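You operate a simulated robot arm through the tools that you are given. There is no shell and no other tool.

You run a simulated robot arm. Do the job below in one go: nothing can be reset, and whatever is moved stays where it is left.

TASK
Swap the board in the black frame for the one marked dunes.
Fine: lay the old board on the coffee table; shut both clips.

Only the result counts: the job must be done as asked and must still hold three seconds after the hand-in. Knocking over, shifting, dropping, spilling or breaking anything else fails it.

THE ROBOT
A 7-joint arm with a two-finger parallel gripper, fixed in place. Base frame: the origin is on the floor under the middle of its stand, x ahead of it, y to its left, z up; the work surface is at about z = 0.48. Lengths are in m, angles in degrees, forces in N, time in s.
It reaches about 1.247 m from its shoulder. Its first joint turns from -132.0 to 132.0 degrees. Payload 3.91 kg.
Tool frame: the origin (TCP) lies between the finger pads and is the grasp point; the fingertips stand 0.03 m ahead of it; z points along the fingers, y is the line along which they close. The gripper opens to 0.11 m. The fingers are 0.02 m wide and 0.01 m thick; the gripper's body (0.048 by 0.112 m) begins 0.055 m behind the TCP.
Orientation is that of the tool frame in the base frame, as a unit quaternion [w, x, y, z]. With the fingers straight down and closing along the base's y, the tool's x points along the base's -x, its y along +y and its z along -z.

THE INTERFACE
- The arm moves only by the tool servo_tool. Its argument "deltas" is a list of rows, each an object of numbers (a shift or turn left out is 0, a gripper value left out holds the last): "wx", "wy", "wz": the turn, a rotation vector about the base's x, y, z in rad; "x", "y", "z": the shift along the base's x, y, z in cm; "fingers": the opening, from 0 (shut) to 1 (fully open). In form: [{"wx": .., "wy": .., "wz": .., "x": .., "y": .., "z": .., "fingers": ..}, ...]. A call has 1 to 20 rows; each row is the pose to reach, as a shift and turn from the pose commanded when the call began. A row lasts 0.2 s, in which the tool goes at most 0.05 m and 8.6 degrees; a call with a longer step from one row to the next is refused whole, and so is a gripper value outside its range. Where a pose cannot be reached the arm comes as near as it can. A force on the tool above 40 N (or 10 N above the force at the start of the call, whichever is more), or a blocked arm, ends the call early, and 0.2 s more pass. Each finger travels about 0.108 m/s and halts on what it meets, pressing with about 20 N; the grip force reading is that of the motor and also rises with nothing between the fingers. The clock runs only during rows and for 0.2 s after the last one: add rows that repeat a pose to give the fingers time. It gives the time, the measured TCP pose, the force on the tool (base axes), the opening and the grip force at its end, in the units of the frame above (readings bear some noise), with the torque about the TCP (base axes, N m) and any sound that the robot's microphone picked up.
- Cameras (640 x 400 px; columns grow to the right, rows downward): "scene" is fixed at [0.2196, 0.6575, 1.0675]; the picture's right is [-0.04, -1.00, 0.00], its down [-0.98, 0.04, -0.20] and it looks along [0.20, -0.01, -0.98] (base axes); focal length 214 px, centre (320, 200). "wrist" rides on the gripper at [0.072, 0.017, -0.103] in the tool frame; the picture's right is [-0.23, 0.97, 0.00], its down [-0.76, -0.18, -0.62] and it looks along [-0.61, -0.14, 0.78] (tool axes); focal length 222 px, centre (320, 200). There is no depth. A picture from a camera that has moved, and an enlarged one, comes with that camera's place and axes in the base frame and with its lens. The place of the scene camera against the robot may be out by one fixed shift of up to 0.012 m in any direction.
- camera(camera): a new picture of that camera. No time passes.
- enlarge(camera, box): a new picture of the part [left, top, right, bottom] of that camera's present view, enlarged. No time passes.
- hand_in(): hands the job in; it is judged then, once.

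Nothing tells you positions but the pictures and the camera data. Unless the task says otherwise, let go and move clear before handing in.

The tools are called after "Request:" as a command line: name --argument value ..., lists and objects as JSON in quotes. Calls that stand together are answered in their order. servo_tool: Moves the arm, as the interface text tells. Its arguments: {"type":"object","properties":{"deltas":{"type":"array","items":{"type":"object","properties":{"wx":{"type":"number"},"wy":{"type":"number"},"wz":{"type":"number"},"x":{"type":"number"},"y":{"type":"number"},"z":{"type":"number"},"fingers":{"type":"number"}}}}},"required":["deltas"]} The other tools are called the same way: camera (camera) takes a picture; enlarge (camera, box) takes an enlarged picture of a part of a camera's view; hand_in () hands the job in.

At the start:

```text
time_s: 0.0
ee_pos: [0.4301, 0.4853, 0.7924]
ee_rot: [0.0, 0.0, 1.0, 0.0]
wrist_force: [-0.1, -0.4, -0.8]
wrist_torque: [-0.01, 0.04, -0.02]
width: 0.11
grip_force: 0.0
```

scene: 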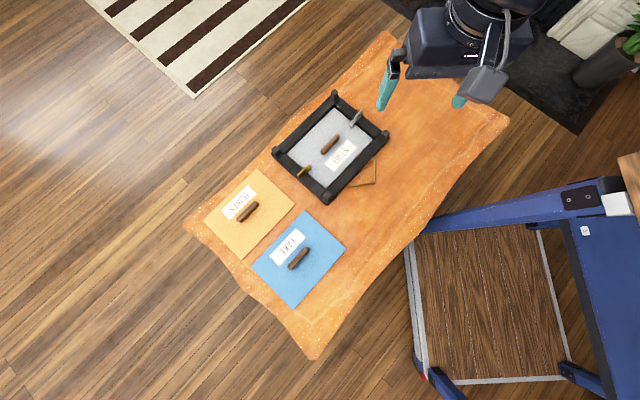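
wrist: 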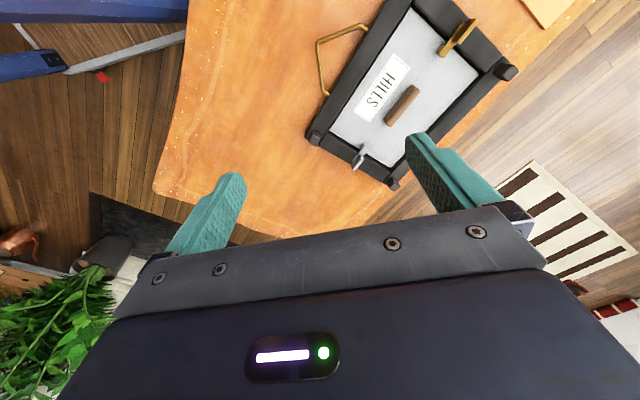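

I see a black frame with a white "HILLS" board held by two clips, and a yellow board and a blue board on the coffee table. I'll take closer pictures first.

Request:
enlarge --camera "scene" --box '[260, 80, 400, 210]'

Request:
enlarge --camera "scene" --box '[190, 160, 350, 320]'

Request:
enlarge --camera "wrist" --box '[290, 0, 530, 200]'

```text
3.08 times, centred on (330, 145) of scene
camera zoom: at [0.2196, 0.6575, 1.0675], right [-0.04, -1.0, 0.0], down [-0.98, 0.04, -0.2], along [0.2, -0.01, -0.98], focal length 660 px, centre (289, 369)
```

zoom: 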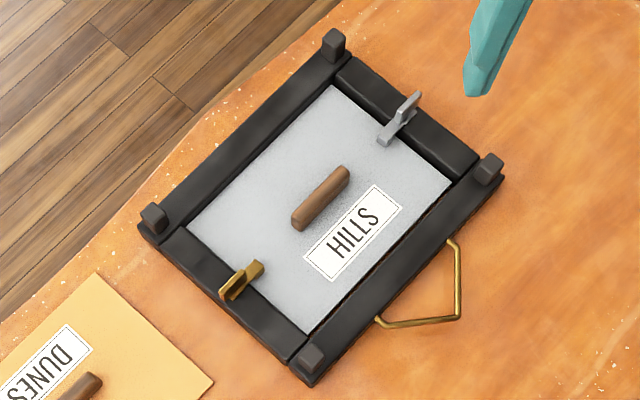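

```text
2.50 times, centred on (270, 240) of scene
camera zoom: at [0.2196, 0.6575, 1.0675], right [-0.04, -1.0, 0.0], down [-0.98, 0.04, -0.2], along [0.2, -0.01, -0.98], focal length 536 px, centre (445, 100)
```

zoom: 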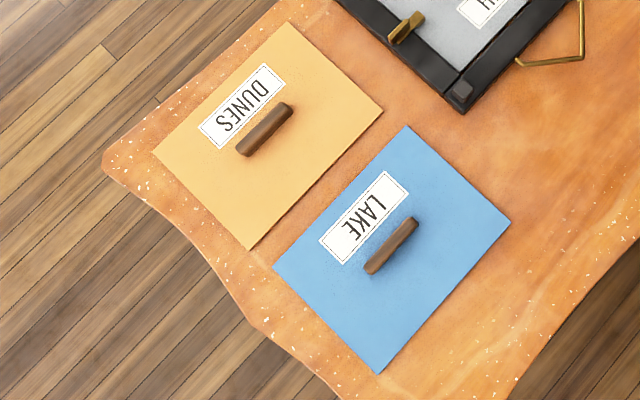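

```text
2.00 times, centred on (410, 100) of wrist
camera zoom: at [0.3573, 0.5023, 0.8959], right [0.23, 0.97, 0.0], down [0.76, -0.18, 0.62], along [0.61, -0.14, -0.78], focal length 444 px, centre (140, 400)
```

zoom: 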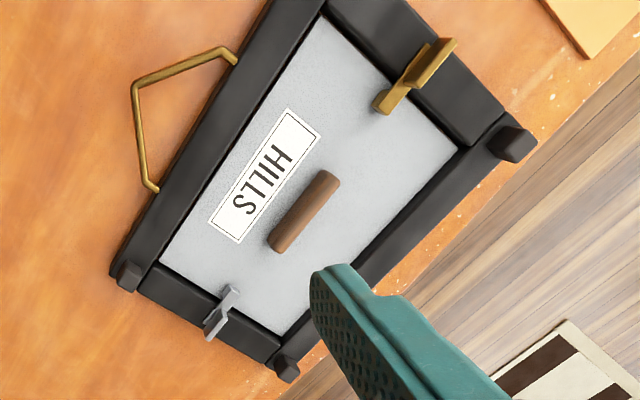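

The frame lies back-up at about (0.495, 0.61), turned roughly 45°. The DUNES board is at about (0.31, 0.845). I need to see how the clips work, so I'll bring the wrist camera closer.

Request:
servo_tool --deltas '[{"y": 3, "z": -3}, {"y": 6, "z": -6}, {"y": 8, "z": -10}, {"y": 8, "z": -11}, {"y": 8, "z": -11}]'

Request:
camera --camera "wrist"

```text
time_s: 1.2
ee_pos: [0.4307, 0.5662, 0.681]
ee_rot: [0.001, 0.0, 1.0, 0.0]
wrist_force: [0.6, -0.3, 0.6]
wrist_torque: [0.02, -0.01, 0.01]
width: 0.11
grip_force: 0.1
```

```text
taken
camera wrist: at [0.3588, 0.5828, 0.7841], right [0.23, 0.97, 0.0], down [0.76, -0.18, 0.62], along [0.61, -0.14, -0.78], focal length 222 px, centre (320, 200)
```

wrist: 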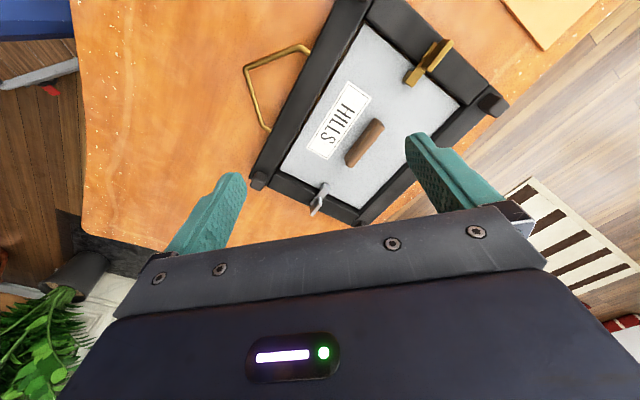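

Request:
enlarge --camera "wrist" --box '[280, 160, 380, 230]'

Request:
enlarge --camera "wrist" --box '[380, 20, 520, 120]'

Request:
enlarge --camera "scene" --box '[335, 90, 385, 130]'

Request:
enlarge --camera "scene" --box '[285, 150, 335, 190]'

```text
5.71 times, centred on (330, 195) of wrist
camera zoom: at [0.3588, 0.5828, 0.7841], right [0.23, 0.97, 0.0], down [0.76, -0.18, 0.62], along [0.61, -0.14, -0.78], focal length 1269 px, centre (263, 229)
```

zoom: 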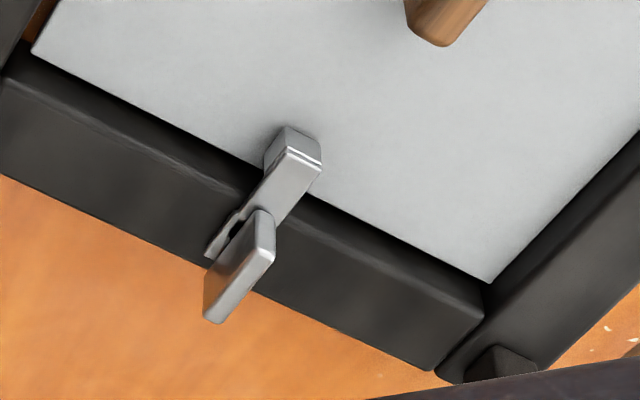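

```text
4.00 times, centred on (450, 70) of wrist
camera zoom: at [0.3588, 0.5828, 0.7841], right [0.23, 0.97, 0.0], down [0.76, -0.18, 0.62], along [0.61, -0.14, -0.78], focal length 888 px, centre (-200, 720)
```

zoom: 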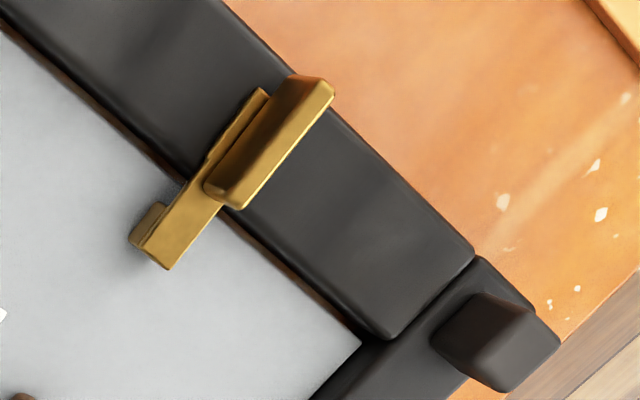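

```text
10.00 times, centred on (360, 110) of scene
camera zoom: at [0.2196, 0.6575, 1.0675], right [-0.04, -1.0, 0.0], down [-0.98, 0.04, -0.2], along [0.2, -0.01, -0.98], focal length 2145 px, centre (-80, 1100)
```

zoom: 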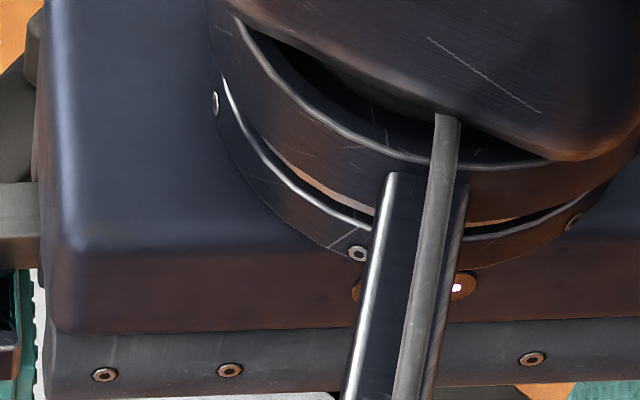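

```text
10.00 times, centred on (310, 170) of scene
camera zoom: at [0.2196, 0.6575, 1.0675], right [-0.04, -1.0, 0.0], down [-0.98, 0.04, -0.2], along [0.2, -0.01, -0.98], focal length 2145 px, centre (420, 500)
```

zoom: 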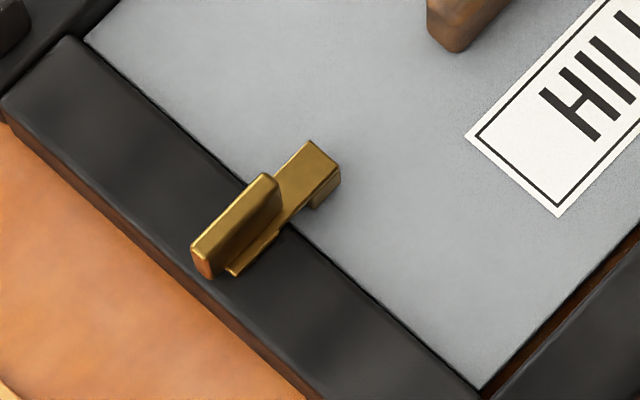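

The clips look like turn-buttons: a bar with a foot on the board and an upright fin on the frame bar. I'll turn the gripper 45° and move over the silver clip at about (0.57, 0.53) to inspect it.

Request:
servo_tool --deltas '[{"x": 2.4, "y": -0.5, "z": 0, "wz": -0.131}, {"x": 4.8, "y": -1, "z": 0, "wz": -0.262}, {"x": 7.2, "y": -1.6, "z": 0, "wz": -0.393}, {"x": 9.6, "y": -2.2, "z": -1, "wz": -0.524}, {"x": 12, "y": -2.8, "z": -2, "wz": -0.655}, {"x": 14, "y": -3.4, "z": -3, "wz": -0.785}, {"x": 14, "y": -3.4, "z": -3, "wz": -0.785}]'

Request:
camera --camera "wrist"

Request:
camera --camera "scene"

```text
time_s: 2.8
ee_pos: [0.571, 0.5308, 0.6544]
ee_rot: [0.0, 0.382, 0.924, -0.001]
wrist_force: [-0.2, -0.3, -0.3]
wrist_torque: [-0.01, 0.0, -0.02]
width: 0.11
grip_force: 0.1
```

```text
taken
camera wrist: at [0.5305, 0.5933, 0.7572], right [0.85, 0.53, 0.0], down [0.41, -0.66, 0.62], along [0.33, -0.53, -0.78], focal length 222 px, centre (320, 200)
```

wrist: 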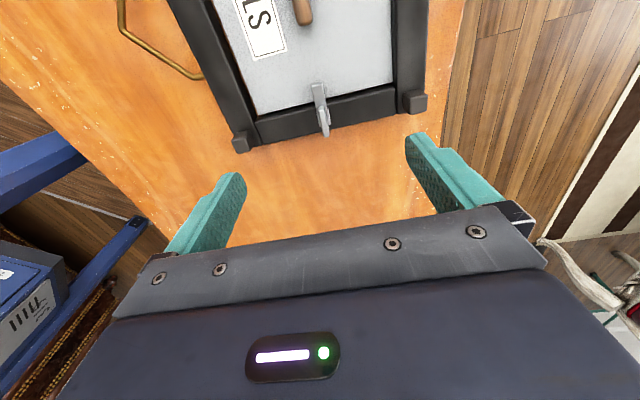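

```text
taken
```

scene: 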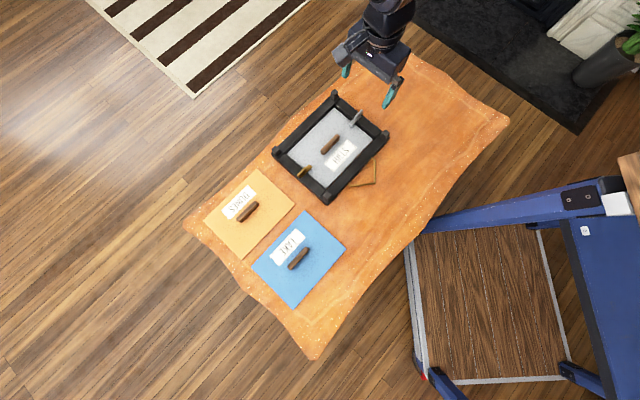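

Request:
enlarge --camera "wrist" --box '[270, 60, 370, 160]'

Request:
enlarge --camera "scene" --box '[325, 90, 395, 140]'

Request:
enlarge --camera "wrist" --box '[110, 0, 450, 170]'

```text
4.00 times, centred on (320, 110) of wrist
camera zoom: at [0.5305, 0.5933, 0.7572], right [0.85, 0.53, 0.0], down [0.41, -0.66, 0.62], along [0.33, -0.53, -0.78], focal length 888 px, centre (320, 560)
```

zoom: 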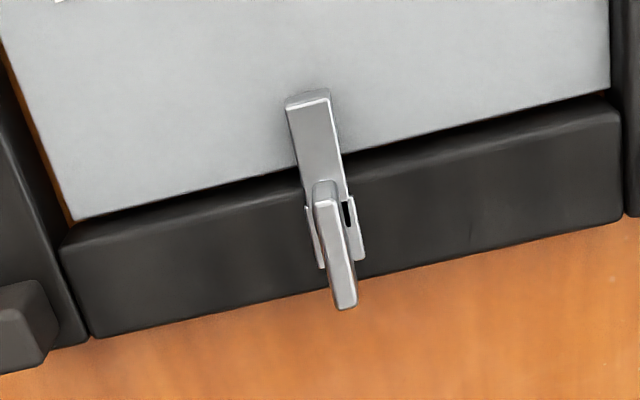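

```text
8.00 times, centred on (360, 115) of scene
camera zoom: at [0.2196, 0.6575, 1.0675], right [-0.04, -1.0, 0.0], down [-0.98, 0.04, -0.2], along [0.2, -0.01, -0.98], focal length 1716 px, centre (0, 880)
```

zoom: 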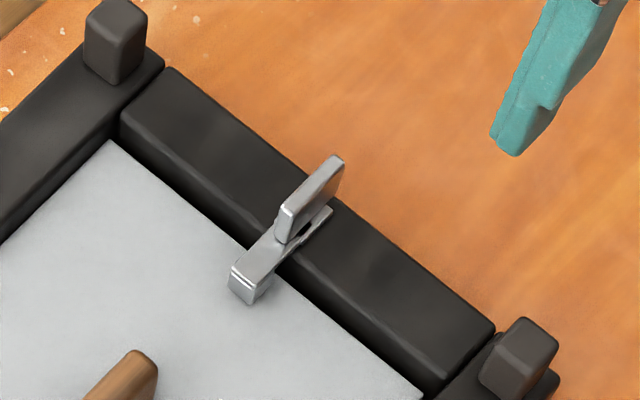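

```text
1.88 times, centred on (280, 85) of wrist
camera zoom: at [0.5305, 0.5933, 0.7572], right [0.85, 0.53, 0.0], down [0.41, -0.66, 0.62], along [0.33, -0.53, -0.78], focal length 418 px, centre (395, 416)
```

zoom: 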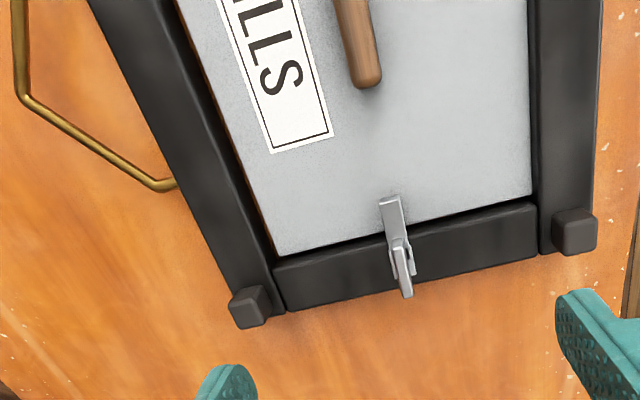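

The silver clip's bar appears slotted, so it may slide along its length. Its fin is centred near (0.576, 0.527) with its top at about z = 0.53. I'll lower over it with a narrower opening and look again.

Request:
servo_tool --deltas '[{"x": 0.6, "y": -0.4, "z": -2, "fingers": 0.5}, {"x": 0.6, "y": -0.4, "z": -4, "fingers": 0.4}, {"x": 0.6, "y": -0.4, "z": -5.4, "fingers": 0.4}, {"x": 0.6, "y": -0.4, "z": -5.4, "fingers": 0.4}]'

Request:
camera --camera "wrist"

Request:
enlarge --camera "wrist" --box '[260, 80, 400, 220]'

Request:
enlarge --camera "scene" --box '[265, 80, 405, 210]'

```text
time_s: 3.8
ee_pos: [0.5764, 0.5254, 0.5985]
ee_rot: [0.001, 0.382, 0.924, 0.0]
wrist_force: [0.4, 0.2, 0.1]
wrist_torque: [0.0, 0.02, 0.03]
width: 0.0439
grip_force: 0.1
```

```text
taken
camera wrist: at [0.5359, 0.5889, 0.7027], right [0.85, 0.53, 0.0], down [0.41, -0.66, 0.62], along [0.33, -0.53, -0.78], focal length 222 px, centre (320, 200)
```

wrist: 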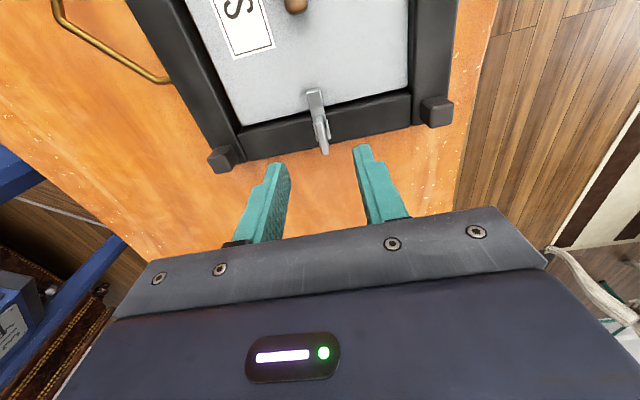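

```text
2.86 times, centred on (330, 150) of wrist
camera zoom: at [0.5359, 0.5889, 0.7027], right [0.85, 0.53, 0.0], down [0.41, -0.66, 0.62], along [0.33, -0.53, -0.78], focal length 635 px, centre (291, 343)
```

zoom: 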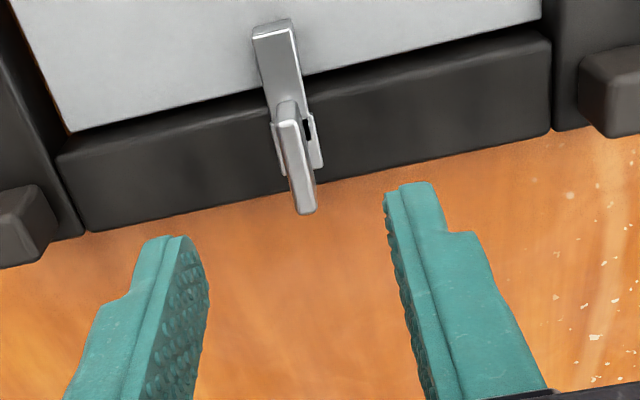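

```text
3.08 times, centred on (335, 145) of scene
camera zoom: at [0.2196, 0.6575, 1.0675], right [-0.04, -1.0, 0.0], down [-0.98, 0.04, -0.2], along [0.2, -0.01, -0.98], focal length 660 px, centre (274, 369)
```

zoom: 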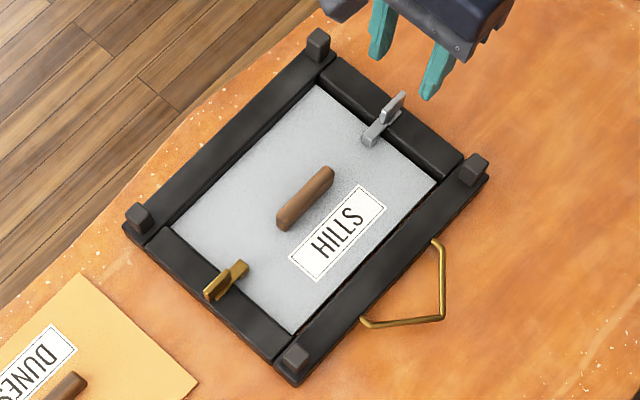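

The fin sits almost between the fingers. I'll correct a few millimetres and lower until the fingertips straddle it, then look again before closing.

Request:
servo_tool --deltas '[{"x": 0.05, "y": 0.3, "z": -1.5, "fingers": 0.4}, {"x": 0.05, "y": 0.3, "z": -3.0, "fingers": 0.4}, {"x": 0.05, "y": 0.3, "z": -4.0, "fingers": 0.4}, {"x": 0.05, "y": 0.3, "z": -4.6, "fingers": 0.4}, {"x": 0.05, "y": 0.3, "z": -4.6, "fingers": 0.35}]'

Request:
enlarge --camera "wrist" --box '[250, 80, 390, 220]'

Request:
enlarge --camera "scene" --box '[325, 80, 405, 140]'

```text
time_s: 5.0
ee_pos: [0.5768, 0.5295, 0.5531]
ee_rot: [0.0, 0.383, 0.924, 0.0]
wrist_force: [-0.2, -0.4, -0.3]
wrist_torque: [0.02, 0.01, 0.04]
width: 0.0386
grip_force: 0.1
```

```text
2.86 times, centred on (320, 150) of wrist
camera zoom: at [0.5365, 0.5936, 0.6562], right [0.85, 0.53, 0.0], down [0.41, -0.66, 0.62], along [0.33, -0.53, -0.78], focal length 635 px, centre (320, 343)
```

zoom: 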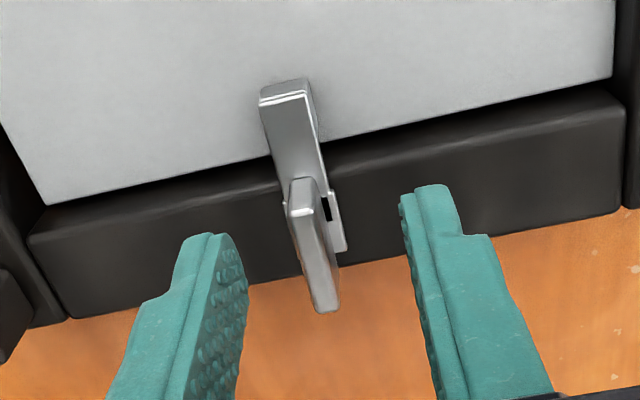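

```text
6.67 times, centred on (365, 110) of scene
camera zoom: at [0.2196, 0.6575, 1.0675], right [-0.04, -1.0, 0.0], down [-0.98, 0.04, -0.2], along [0.2, -0.01, -0.98], focal length 1430 px, centre (20, 800)
```

zoom: 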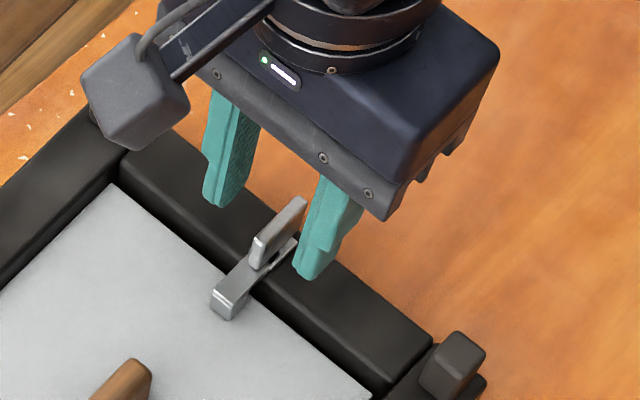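

The fin is centred between the fingers to within about 1 mm. I'll lower slightly and close on it.

Request:
servo_tool --deltas '[{"x": -0.09, "y": -0.05, "z": -0.4, "fingers": 0.3}, {"x": -0.09, "y": -0.05, "z": -0.4, "fingers": 0.15}, {"x": -0.09, "y": -0.05, "z": -0.4, "fingers": 0.0}, {"x": -0.09, "y": -0.05, "z": -0.4, "fingers": 0.0}]'

Request:
enlarge --camera "wrist" --box '[250, 80, 390, 220]'

Request:
enlarge --camera "scene" --box '[265, 80, 405, 210]'

```text
time_s: 6.0
ee_pos: [0.5754, 0.5294, 0.5497]
ee_rot: [0.0, 0.382, 0.924, 0.0]
wrist_force: [-0.1, -1.5, 0.7]
wrist_torque: [-0.02, 0.03, 0.07]
width: 0.0067
grip_force: 20.1
```

```text
2.86 times, centred on (320, 150) of wrist
camera zoom: at [0.5357, 0.5935, 0.6528], right [0.85, 0.53, 0.0], down [0.41, -0.66, 0.62], along [0.33, -0.53, -0.78], focal length 635 px, centre (320, 343)
```

zoom: 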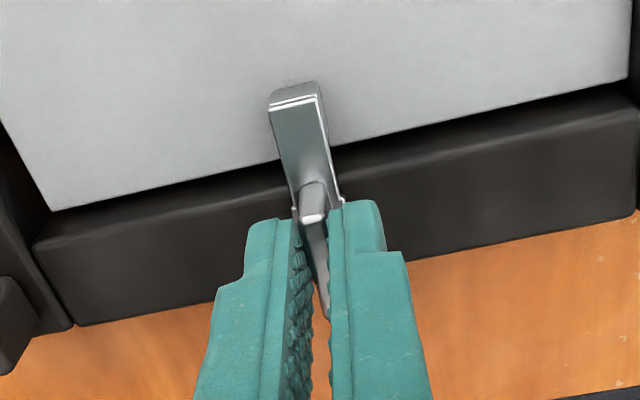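

```text
3.08 times, centred on (335, 145) of scene
camera zoom: at [0.2196, 0.6575, 1.0675], right [-0.04, -1.0, 0.0], down [-0.98, 0.04, -0.2], along [0.2, -0.01, -0.98], focal length 660 px, centre (274, 369)
```

zoom: 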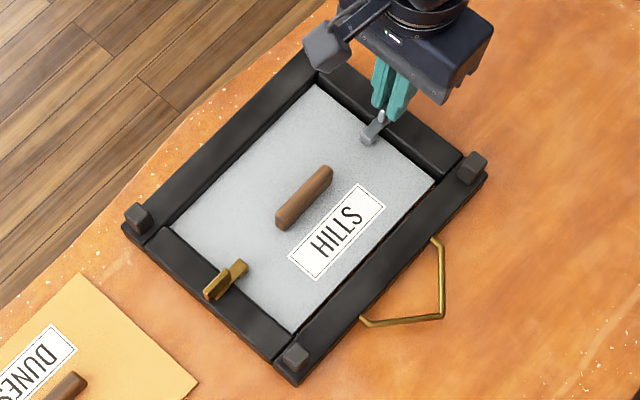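

The fin is gripped and the frame hasn't moved. I'll pull it gently outward, along (+x, −y), to test whether it slides.

Request:
servo_tool --deltas '[{"x": 0.1, "y": -0.1}, {"x": 0.2, "y": -0.2}, {"x": 0.3, "y": -0.3}]'

Request:
enlarge --camera "wrist" --box '[250, 80, 390, 220]'

Request:
enlarge --camera "scene" --box '[265, 80, 405, 210]'

```text
time_s: 6.8
ee_pos: [0.58, 0.5278, 0.5487]
ee_rot: [0.0, 0.381, 0.924, 0.0]
wrist_force: [-8.7, 3.2, 8.9]
wrist_torque: [-0.11, 0.03, 0.03]
width: 0.0067
grip_force: 20.1
```

```text
2.86 times, centred on (320, 150) of wrist
camera zoom: at [0.5394, 0.5906, 0.6517], right [0.85, 0.53, 0.0], down [0.41, -0.66, 0.62], along [0.33, -0.53, -0.78], focal length 635 px, centre (320, 343)
```

zoom: 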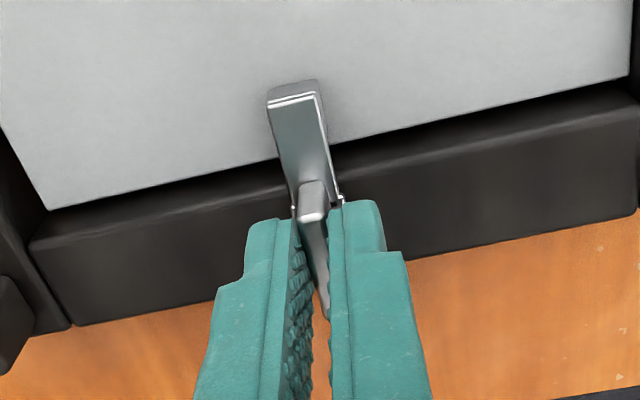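

```text
3.08 times, centred on (335, 145) of scene
camera zoom: at [0.2196, 0.6575, 1.0675], right [-0.04, -1.0, 0.0], down [-0.98, 0.04, -0.2], along [0.2, -0.01, -0.98], focal length 660 px, centre (274, 369)
```

zoom: 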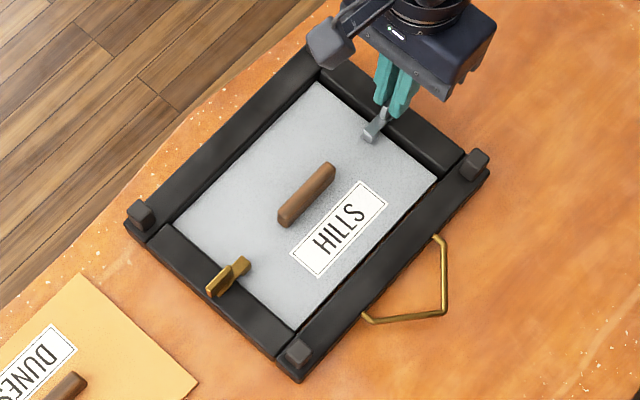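

The frame itself slid a few millimetres with the clip, so the clip didn't slide freely. I'll put the frame back where it was and study the mechanism from nearer.

Request:
servo_tool --deltas '[{"x": -0.1, "y": 0.1}, {"x": -0.2, "y": 0.2}, {"x": -0.3, "y": 0.3}, {"x": -0.3, "y": 0.3}]'

Request:
enlarge --camera "scene" --box '[265, 80, 405, 210]'

```text
time_s: 7.8
ee_pos: [0.5765, 0.5297, 0.5481]
ee_rot: [0.0, 0.382, 0.924, 0.0]
wrist_force: [4.2, -3.9, 3.1]
wrist_torque: [-0.07, -0.13, 0.06]
width: 0.0069
grip_force: 19.7
```

```text
3.08 times, centred on (335, 145) of scene
camera zoom: at [0.2196, 0.6575, 1.0675], right [-0.04, -1.0, 0.0], down [-0.98, 0.04, -0.2], along [0.2, -0.01, -0.98], focal length 660 px, centre (274, 369)
```

zoom: 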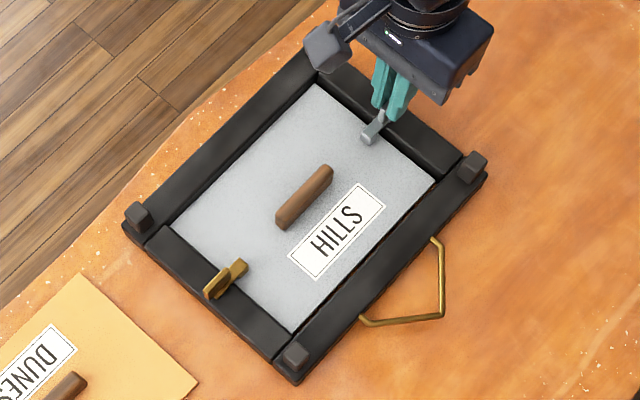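

The frame is back in place. Still holding the fin, I'll try a small twist about the vertical to see whether the clip turns.

Request:
servo_tool --deltas '[{"wz": 0.04}, {"wz": 0.08}, {"wz": 0.12}]'

Request:
enlarge --camera "scene" --box '[265, 80, 405, 210]'

Request:
enlarge --camera "wrist" --box '[250, 80, 390, 220]'

```text
time_s: 8.6
ee_pos: [0.5756, 0.5291, 0.5485]
ee_rot: [0.0, 0.325, 0.946, 0.0]
wrist_force: [-6.5, -5.8, 10.6]
wrist_torque: [0.05, 0.42, -0.06]
width: 0.0065
grip_force: 20.0
```

```text
3.08 times, centred on (335, 145) of scene
camera zoom: at [0.2196, 0.6575, 1.0675], right [-0.04, -1.0, 0.0], down [-0.98, 0.04, -0.2], along [0.2, -0.01, -0.98], focal length 660 px, centre (274, 369)
```

zoom: 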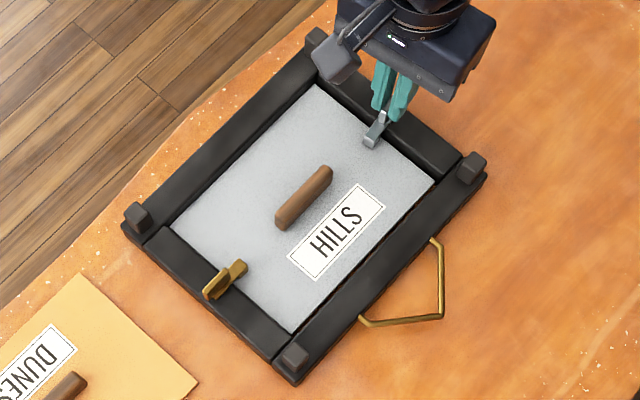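

```text
2.86 times, centred on (320, 150) of wrist
camera zoom: at [0.5284, 0.5877, 0.651], right [0.78, 0.63, 0.0], down [0.49, -0.61, 0.62], along [0.39, -0.49, -0.78], focal length 635 px, centre (320, 343)
```

zoom: 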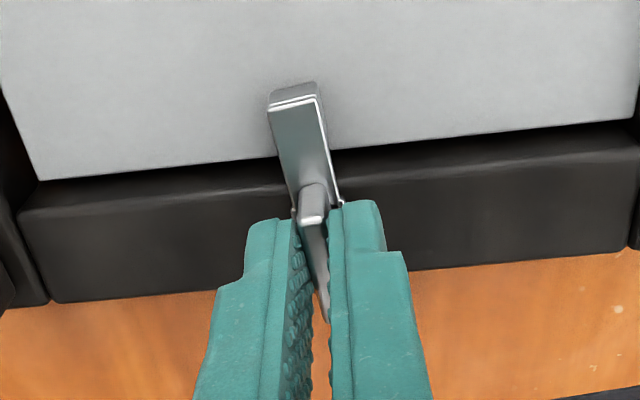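

The clip turns with the gripper while the frame stays still, so it is a turn-button. The side force suggests its pivot is slightly outward of my grip, so I'll keep turning with a small correction and watch the forces.

Request:
servo_tool --deltas '[{"x": -0.06, "y": -0.06, "z": 0.1}, {"x": -0.06, "y": -0.06, "z": 0.1}]'

Request:
servo_tool --deltas '[{"wz": 0.06, "x": -0.03, "y": -0.03}, {"wz": 0.12, "x": -0.06, "y": -0.05}, {"wz": 0.18, "x": -0.08, "y": -0.07}]'

Request:
enlarge --camera "scene" --box '[265, 80, 405, 210]'

Request:
enlarge --camera "wrist" --box '[250, 80, 390, 220]'

```text
time_s: 9.2
ee_pos: [0.575, 0.5278, 0.5482]
ee_rot: [0.0, 0.327, 0.945, 0.0]
wrist_force: [-0.6, -0.7, -0.5]
wrist_torque: [-0.31, -0.39, 0.02]
width: 0.0067
grip_force: 19.4
```

```text
time_s: 10.0
ee_pos: [0.5739, 0.5276, 0.5497]
ee_rot: [0.0, 0.239, 0.971, 0.0]
wrist_force: [1.5, -2.1, 1.1]
wrist_torque: [-0.08, -0.04, 0.03]
width: 0.0068
grip_force: 20.4
```

```text
3.08 times, centred on (335, 145) of scene
camera zoom: at [0.2196, 0.6575, 1.0675], right [-0.04, -1.0, 0.0], down [-0.98, 0.04, -0.2], along [0.2, -0.01, -0.98], focal length 660 px, centre (274, 369)
```

zoom: 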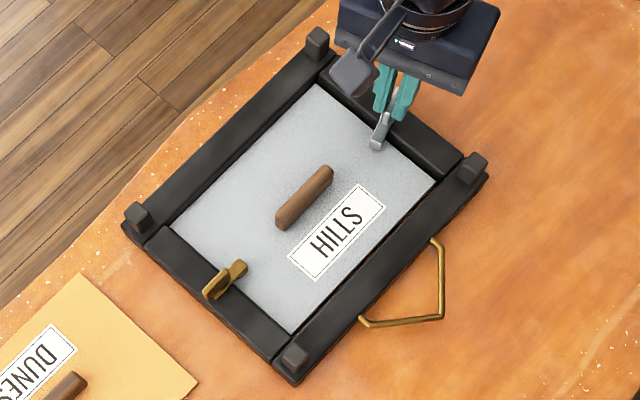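

```text
2.86 times, centred on (320, 150) of wrist
camera zoom: at [0.5173, 0.577, 0.6523], right [0.65, 0.76, 0.0], down [0.59, -0.51, 0.62], along [0.47, -0.41, -0.78], focal length 635 px, centre (320, 343)
```

zoom: 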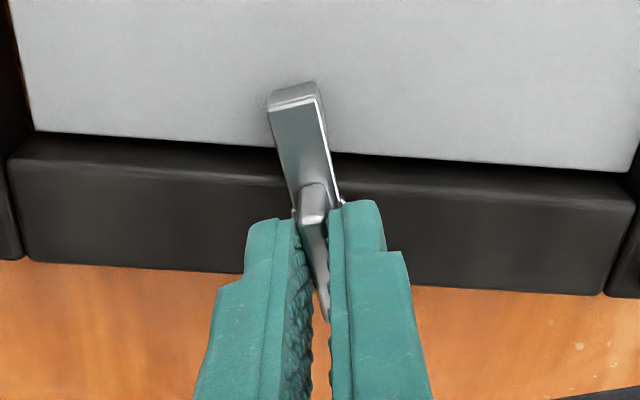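

Forces are now near zero while the clip turns. I'll keep rotating in steps around the estimated pivot.

Request:
servo_tool --deltas '[{"wz": 0.07, "x": -0.02, "y": -0.04}, {"wz": 0.14, "x": -0.037, "y": -0.083}, {"wz": 0.21, "x": -0.05, "y": -0.125}, {"wz": 0.28, "x": -0.061, "y": -0.17}, {"wz": 0.35, "x": -0.068, "y": -0.215}, {"wz": 0.42, "x": -0.074, "y": -0.261}]'

Request:
enlarge --camera "scene" --box '[265, 80, 405, 210]'

Request:
enlarge --camera "wrist" --box '[250, 80, 390, 220]'

```text
time_s: 11.4
ee_pos: [0.5725, 0.5255, 0.5491]
ee_rot: [0.0, 0.032, 0.999, 0.0]
wrist_force: [-0.7, 1.0, -0.4]
wrist_torque: [0.0, 0.43, 0.02]
width: 0.0064
grip_force: 19.7
```

```text
3.08 times, centred on (335, 145) of scene
camera zoom: at [0.2196, 0.6575, 1.0675], right [-0.04, -1.0, 0.0], down [-0.98, 0.04, -0.2], along [0.2, -0.01, -0.98], focal length 660 px, centre (274, 369)
```

zoom: 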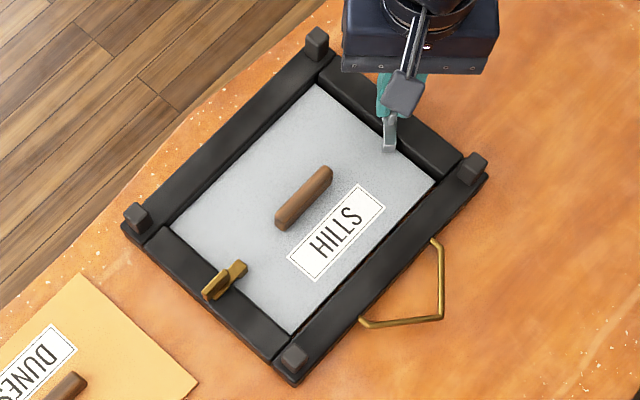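

```text
2.86 times, centred on (320, 150) of wrist
camera zoom: at [0.5013, 0.5482, 0.6528], right [0.29, 0.96, 0.0], down [0.75, -0.23, 0.62], along [0.6, -0.18, -0.78], focal length 635 px, centre (320, 343)
```

zoom: 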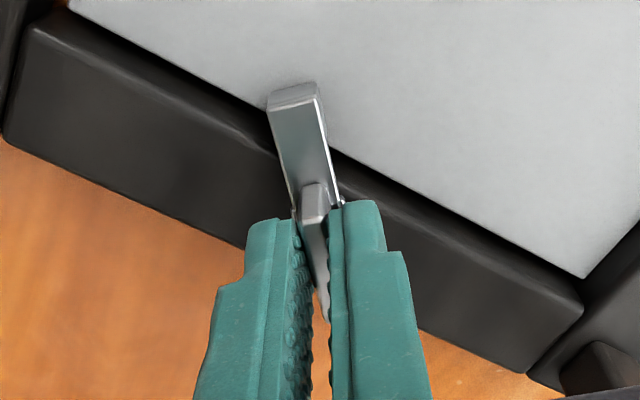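

Turning well, with the frame still. The foot is now approaching the rail edge, so I'll continue while watching the forces.

Request:
servo_tool --deltas '[{"wz": 0.07, "x": 0.0, "y": -0.045}, {"wz": 0.14, "x": 0.0, "y": -0.091}, {"wz": 0.21, "x": 0.006, "y": -0.136}, {"wz": 0.28, "x": 0.014, "y": -0.181}, {"wz": 0.35, "x": 0.026, "y": -0.225}, {"wz": 0.42, "x": 0.039, "y": -0.268}]'

Request:
enlarge --camera "scene" --box '[265, 80, 405, 210]'

Request:
enlarge --camera "wrist" --box '[250, 80, 390, 220]'

```text
time_s: 12.8
ee_pos: [0.5741, 0.5234, 0.5512]
ee_rot: [0.0, -0.176, 0.984, -0.001]
wrist_force: [-1.0, 0.0, 0.3]
wrist_torque: [-0.2, 0.45, -0.01]
width: 0.0066
grip_force: 20.2
```

```text
3.08 times, centred on (335, 145) of scene
camera zoom: at [0.2196, 0.6575, 1.0675], right [-0.04, -1.0, 0.0], down [-0.98, 0.04, -0.2], along [0.2, -0.01, -0.98], focal length 660 px, centre (274, 369)
```

zoom: 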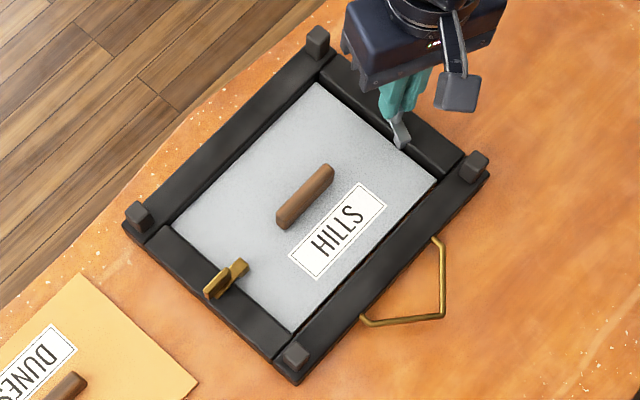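

```text
2.86 times, centred on (320, 150) of wrist
camera zoom: at [0.5006, 0.514, 0.6533], right [-0.13, 0.99, 0.0], down [0.78, 0.1, 0.62], along [0.62, 0.08, -0.78], focal length 635 px, centre (320, 343)
```

zoom: 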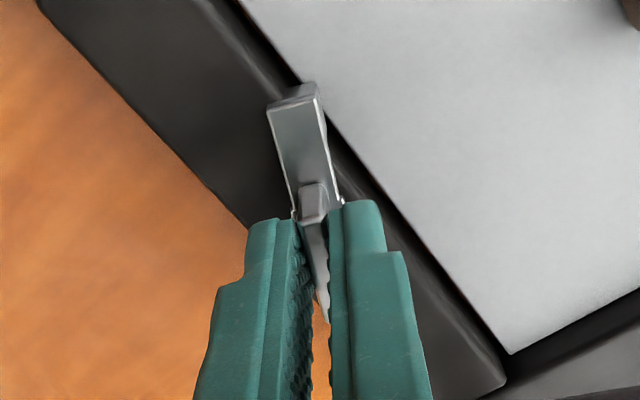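

Request:
servo_tool --deltas '[{"wz": 0.07, "x": 0.018, "y": -0.042}, {"wz": 0.14, "x": 0.037, "y": -0.083}, {"wz": 0.21, "x": 0.06, "y": -0.122}, {"wz": 0.28, "x": 0.086, "y": -0.16}, {"wz": 0.35, "x": 0.115, "y": -0.195}, {"wz": 0.42, "x": 0.145, "y": -0.229}]'

Request:
enlarge --camera "scene" --box '[265, 80, 405, 210]'

Request:
enlarge --camera "wrist" --box '[250, 80, 390, 220]'

```text
time_s: 14.2
ee_pos: [0.576, 0.5191, 0.5499]
ee_rot: [0.001, -0.378, 0.926, -0.001]
wrist_force: [0.9, -0.4, 0.2]
wrist_torque: [-0.27, 0.24, -0.03]
width: 0.0066
grip_force: 20.4
```

```text
3.08 times, centred on (335, 145) of scene
camera zoom: at [0.2196, 0.6575, 1.0675], right [-0.04, -1.0, 0.0], down [-0.98, 0.04, -0.2], along [0.2, -0.01, -0.98], focal length 660 px, centre (274, 369)
```

zoom: 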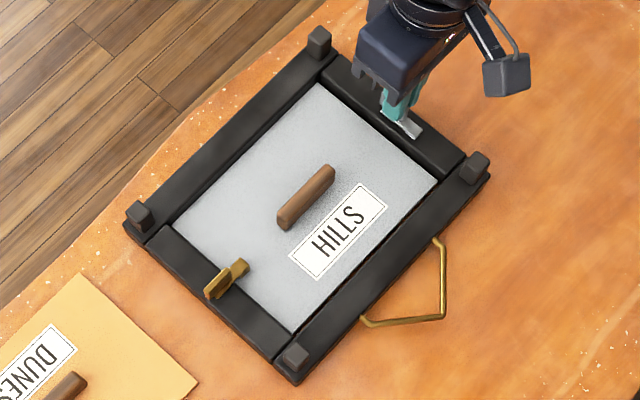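

```text
2.86 times, centred on (320, 150) of wrist
camera zoom: at [0.5112, 0.4818, 0.6532], right [-0.52, 0.85, 0.0], down [0.67, 0.41, 0.62], along [0.53, 0.32, -0.78], focal length 635 px, centre (320, 343)
```

zoom: 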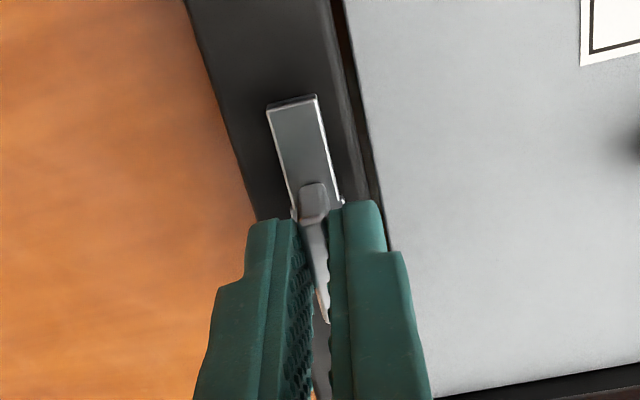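

The silver clip is now fully turned off the board and lies along the rail. I'll release it and rise straight up.

Request:
servo_tool --deltas '[{"fingers": 0.15}, {"fingers": 0.3}, {"fingers": 0.3}, {"z": 2, "fingers": 0.3}, {"z": 5, "fingers": 0.3}, {"z": 9, "fingers": 0.3}, {"z": 11, "fingers": 0.3}]'

Request:
enlarge --camera "wrist" --box '[220, 20, 420, 220]'

Request:
enlarge --camera "scene" --box '[265, 80, 405, 210]'

```text
time_s: 15.8
ee_pos: [0.5788, 0.5233, 0.6589]
ee_rot: [0.001, -0.377, 0.926, 0.0]
wrist_force: [0.4, -0.1, 0.1]
wrist_torque: [0.01, 0.03, 0.0]
width: 0.0332
grip_force: 0.0
```

```text
2.00 times, centred on (320, 120) of wrist
camera zoom: at [0.5132, 0.4837, 0.7623], right [-0.52, 0.85, 0.0], down [0.67, 0.41, 0.62], along [0.53, 0.32, -0.78], focal length 444 px, centre (320, 360)
```

zoom: 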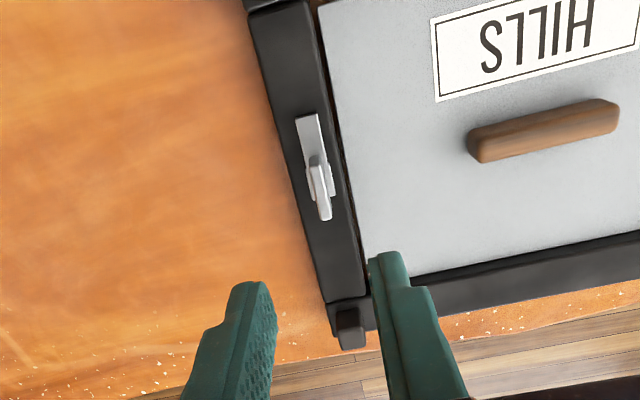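

```text
3.08 times, centred on (335, 145) of scene
camera zoom: at [0.2196, 0.6575, 1.0675], right [-0.04, -1.0, 0.0], down [-0.98, 0.04, -0.2], along [0.2, -0.01, -0.98], focal length 660 px, centre (274, 369)
```

zoom: 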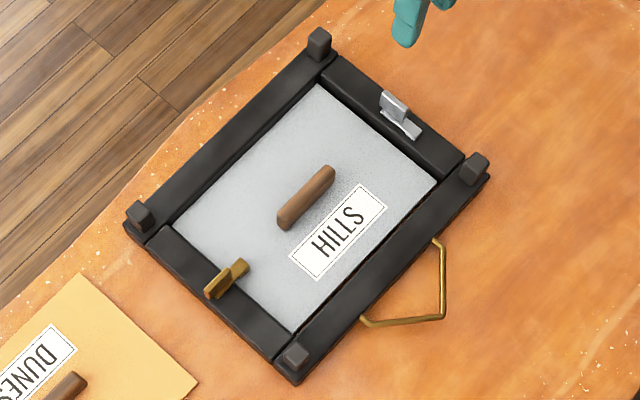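

The silver clip is open and clear of the board. Next is the brass clip at about (0.421, 0.684), and I'll go there at a safe height while turning back to −45°.

Request:
servo_tool --deltas '[{"x": -1.3, "y": 1.35, "wz": -0.13}, {"x": -2.6, "y": 2.7, "wz": -0.26}, {"x": -3.9, "y": 4.1, "wz": -0.39}, {"x": -5.2, "y": 5.4, "wz": -0.52}, {"x": -6.5, "y": 6.8, "wz": -0.65}, {"x": -7.8, "y": 8.2, "wz": -0.78}, {"x": -9.1, "y": 9.5, "wz": -0.91}, {"x": -10.4, "y": 10.9, "wz": -1.04}, {"x": -11.7, "y": 12.2, "wz": -1.17}, {"x": -13, "y": 13.6, "wz": -1.3}, {"x": -14.3, "y": 15, "wz": -1.43}, {"x": -15.4, "y": 16.3, "wz": -1.56}, {"x": -15.4, "y": 16.3, "wz": -1.56}]'

Request:
camera --camera "wrist"

Request:
enlarge --camera "wrist" --box '[250, 60, 390, 200]'

```text
time_s: 18.6
ee_pos: [0.4243, 0.6839, 0.6593]
ee_rot: [0.0, 0.384, 0.923, 0.0]
wrist_force: [-0.3, 0.2, -0.2]
wrist_torque: [-0.02, 0.01, 0.0]
width: 0.0328
grip_force: 0.2
```

```text
taken
camera wrist: at [0.3842, 0.7476, 0.7619], right [0.85, 0.53, 0.0], down [0.41, -0.66, 0.62], along [0.33, -0.53, -0.78], focal length 222 px, centre (320, 200)
```

wrist: 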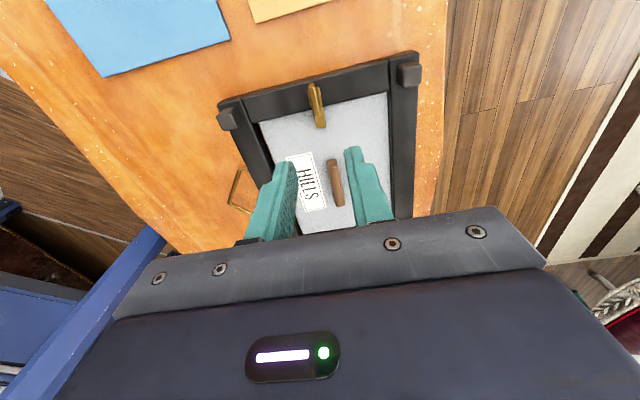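

```text
2.86 times, centred on (320, 130) of wrist
camera zoom: at [0.3842, 0.7476, 0.7619], right [0.85, 0.53, 0.0], down [0.41, -0.66, 0.62], along [0.33, -0.53, -0.78], focal length 635 px, centre (320, 400)
```

zoom: 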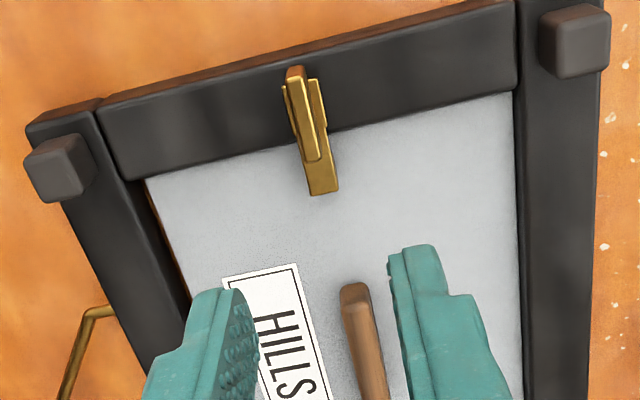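

The brass fin is centred near (0.412, 0.694). I'll shift over it and lower to just above its top, then check.

Request:
servo_tool --deltas '[{"x": -0.9, "y": 1.0, "z": -2, "fingers": 0.35}, {"x": -0.9, "y": 1.0, "z": -5, "fingers": 0.35}, {"x": -0.9, "y": 1.0, "z": -8, "fingers": 0.35}, {"x": -0.9, "y": 1.0, "z": -8, "fingers": 0.35}]'

Request:
enlarge --camera "wrist" --box '[250, 80, 390, 220]'

```text
time_s: 19.6
ee_pos: [0.4128, 0.693, 0.5814]
ee_rot: [-0.001, 0.383, 0.924, 0.001]
wrist_force: [0.1, -0.1, 0.8]
wrist_torque: [-0.01, 0.0, -0.04]
width: 0.0384
grip_force: 0.1
```

```text
2.86 times, centred on (320, 150) of wrist
camera zoom: at [0.372, 0.7562, 0.6833], right [0.85, 0.53, 0.0], down [0.41, -0.66, 0.62], along [0.33, -0.53, -0.78], focal length 635 px, centre (320, 343)
```

zoom: 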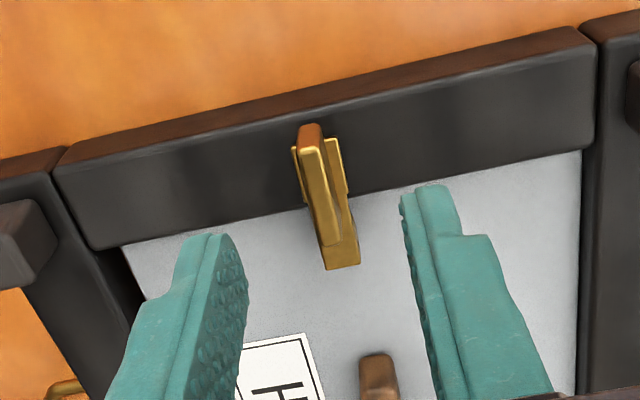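

Centred to about 1 mm. I'll lower and close on the brass fin.

Request:
servo_tool --deltas '[{"x": 0.1, "y": 0.05, "z": -1.5, "fingers": 0.35}, {"x": 0.1, "y": 0.05, "z": -3.0, "fingers": 0.3}, {"x": 0.1, "y": 0.05, "z": -3.0, "fingers": 0.15}, {"x": 0.1, "y": 0.05, "z": -3.0, "fingers": 0.0}, {"x": 0.1, "y": 0.05, "z": -3.0, "fingers": 0.0}]'

Request:
enlarge --camera "wrist" --box '[250, 80, 390, 220]'

Request:
enlarge --camera "scene" --box '[265, 80, 405, 210]'

```text
time_s: 20.8
ee_pos: [0.413, 0.6933, 0.5511]
ee_rot: [0.0, 0.383, 0.924, 0.001]
wrist_force: [0.4, -0.1, 0.2]
wrist_torque: [0.05, 0.08, -0.01]
width: 0.0067
grip_force: 19.8
```

```text
2.86 times, centred on (320, 150) of wrist
camera zoom: at [0.3724, 0.7566, 0.6532], right [0.85, 0.53, 0.0], down [0.41, -0.66, 0.62], along [0.33, -0.53, -0.78], focal length 635 px, centre (320, 343)
```

zoom: 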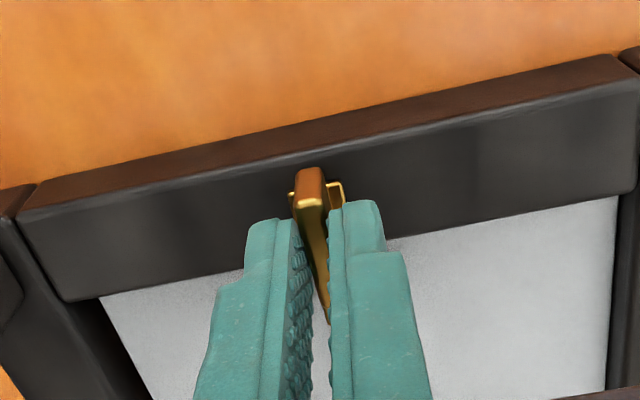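

```text
3.08 times, centred on (335, 145) of scene
camera zoom: at [0.2196, 0.6575, 1.0675], right [-0.04, -1.0, 0.0], down [-0.98, 0.04, -0.2], along [0.2, -0.01, -0.98], focal length 660 px, centre (274, 369)
```

zoom: 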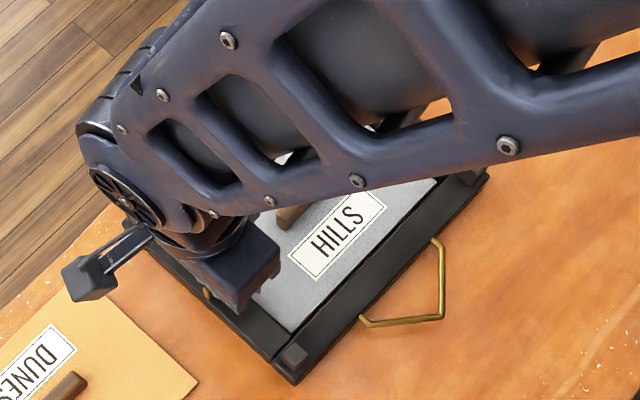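

Gripped with almost no side load. I'll turn the brass clip the same way, about a pivot slightly outward of my grip, and check forces early.

Request:
servo_tool --deltas '[{"wz": 0.06, "x": 0.025, "y": 0.026}, {"wz": 0.12, "x": 0.048, "y": 0.054}, {"wz": 0.18, "x": 0.069, "y": 0.083}]'

Request:
enlarge --camera "wrist" --box '[250, 80, 390, 220]'

Request:
enlarge --camera "scene" --box '[265, 80, 405, 210]'

```text
time_s: 21.6
ee_pos: [0.4137, 0.6945, 0.5498]
ee_rot: [0.0, 0.298, 0.954, 0.0]
wrist_force: [0.4, -2.6, -0.2]
wrist_torque: [-0.05, 0.02, -0.01]
width: 0.0067
grip_force: 20.4
```

```text
2.86 times, centred on (320, 150) of wrist
camera zoom: at [0.3631, 0.7505, 0.6533], right [0.74, 0.67, 0.0], down [0.53, -0.58, 0.62], along [0.42, -0.46, -0.78], focal length 635 px, centre (320, 343)
```

zoom: 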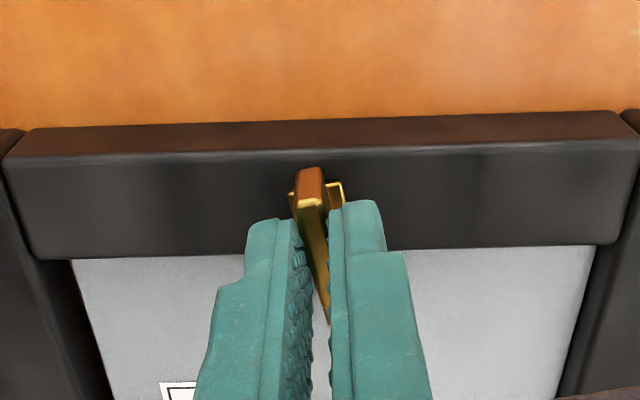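

```text
3.08 times, centred on (335, 145) of scene
camera zoom: at [0.2196, 0.6575, 1.0675], right [-0.04, -1.0, 0.0], down [-0.98, 0.04, -0.2], along [0.2, -0.01, -0.98], focal length 660 px, centre (274, 369)
```

zoom: 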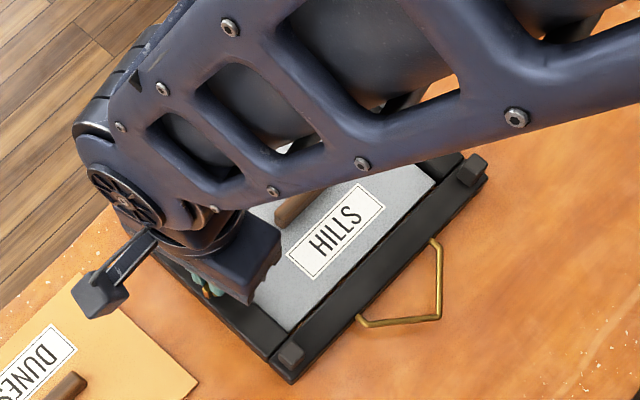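

The clip turns, though the frame may have crept 1–2 mm, so my pivot guess for this clip may be off. I'll try a bit of pure rotation and read the force.

Request:
servo_tool --deltas '[{"wz": 0.05}, {"wz": 0.1}, {"wz": 0.15}]'

Request:
enlarge --camera "scene" --box '[265, 80, 405, 210]'

Request:
enlarge --camera "wrist" --box '[250, 80, 390, 220]'

```text
time_s: 22.4
ee_pos: [0.4139, 0.6947, 0.55]
ee_rot: [0.0, 0.224, 0.975, 0.0]
wrist_force: [-6.6, -1.5, 7.2]
wrist_torque: [0.02, 0.28, -0.01]
width: 0.0066
grip_force: 20.0
```

```text
3.08 times, centred on (335, 145) of scene
camera zoom: at [0.2196, 0.6575, 1.0675], right [-0.04, -1.0, 0.0], down [-0.98, 0.04, -0.2], along [0.2, -0.01, -0.98], focal length 660 px, centre (274, 369)
```

zoom: 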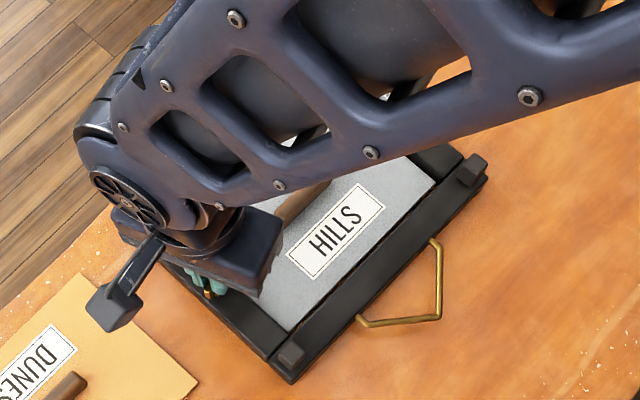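

```text
2.86 times, centred on (320, 150) of wrist
camera zoom: at [0.3554, 0.7422, 0.6531], right [0.63, 0.78, 0.0], down [0.61, -0.49, 0.62], along [0.48, -0.39, -0.78], focal length 635 px, centre (320, 343)
```

zoom: 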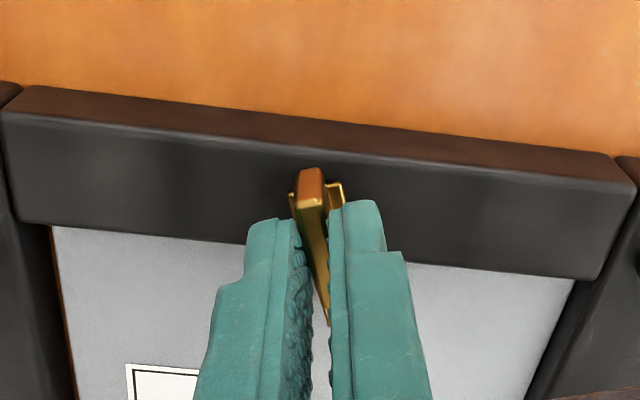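

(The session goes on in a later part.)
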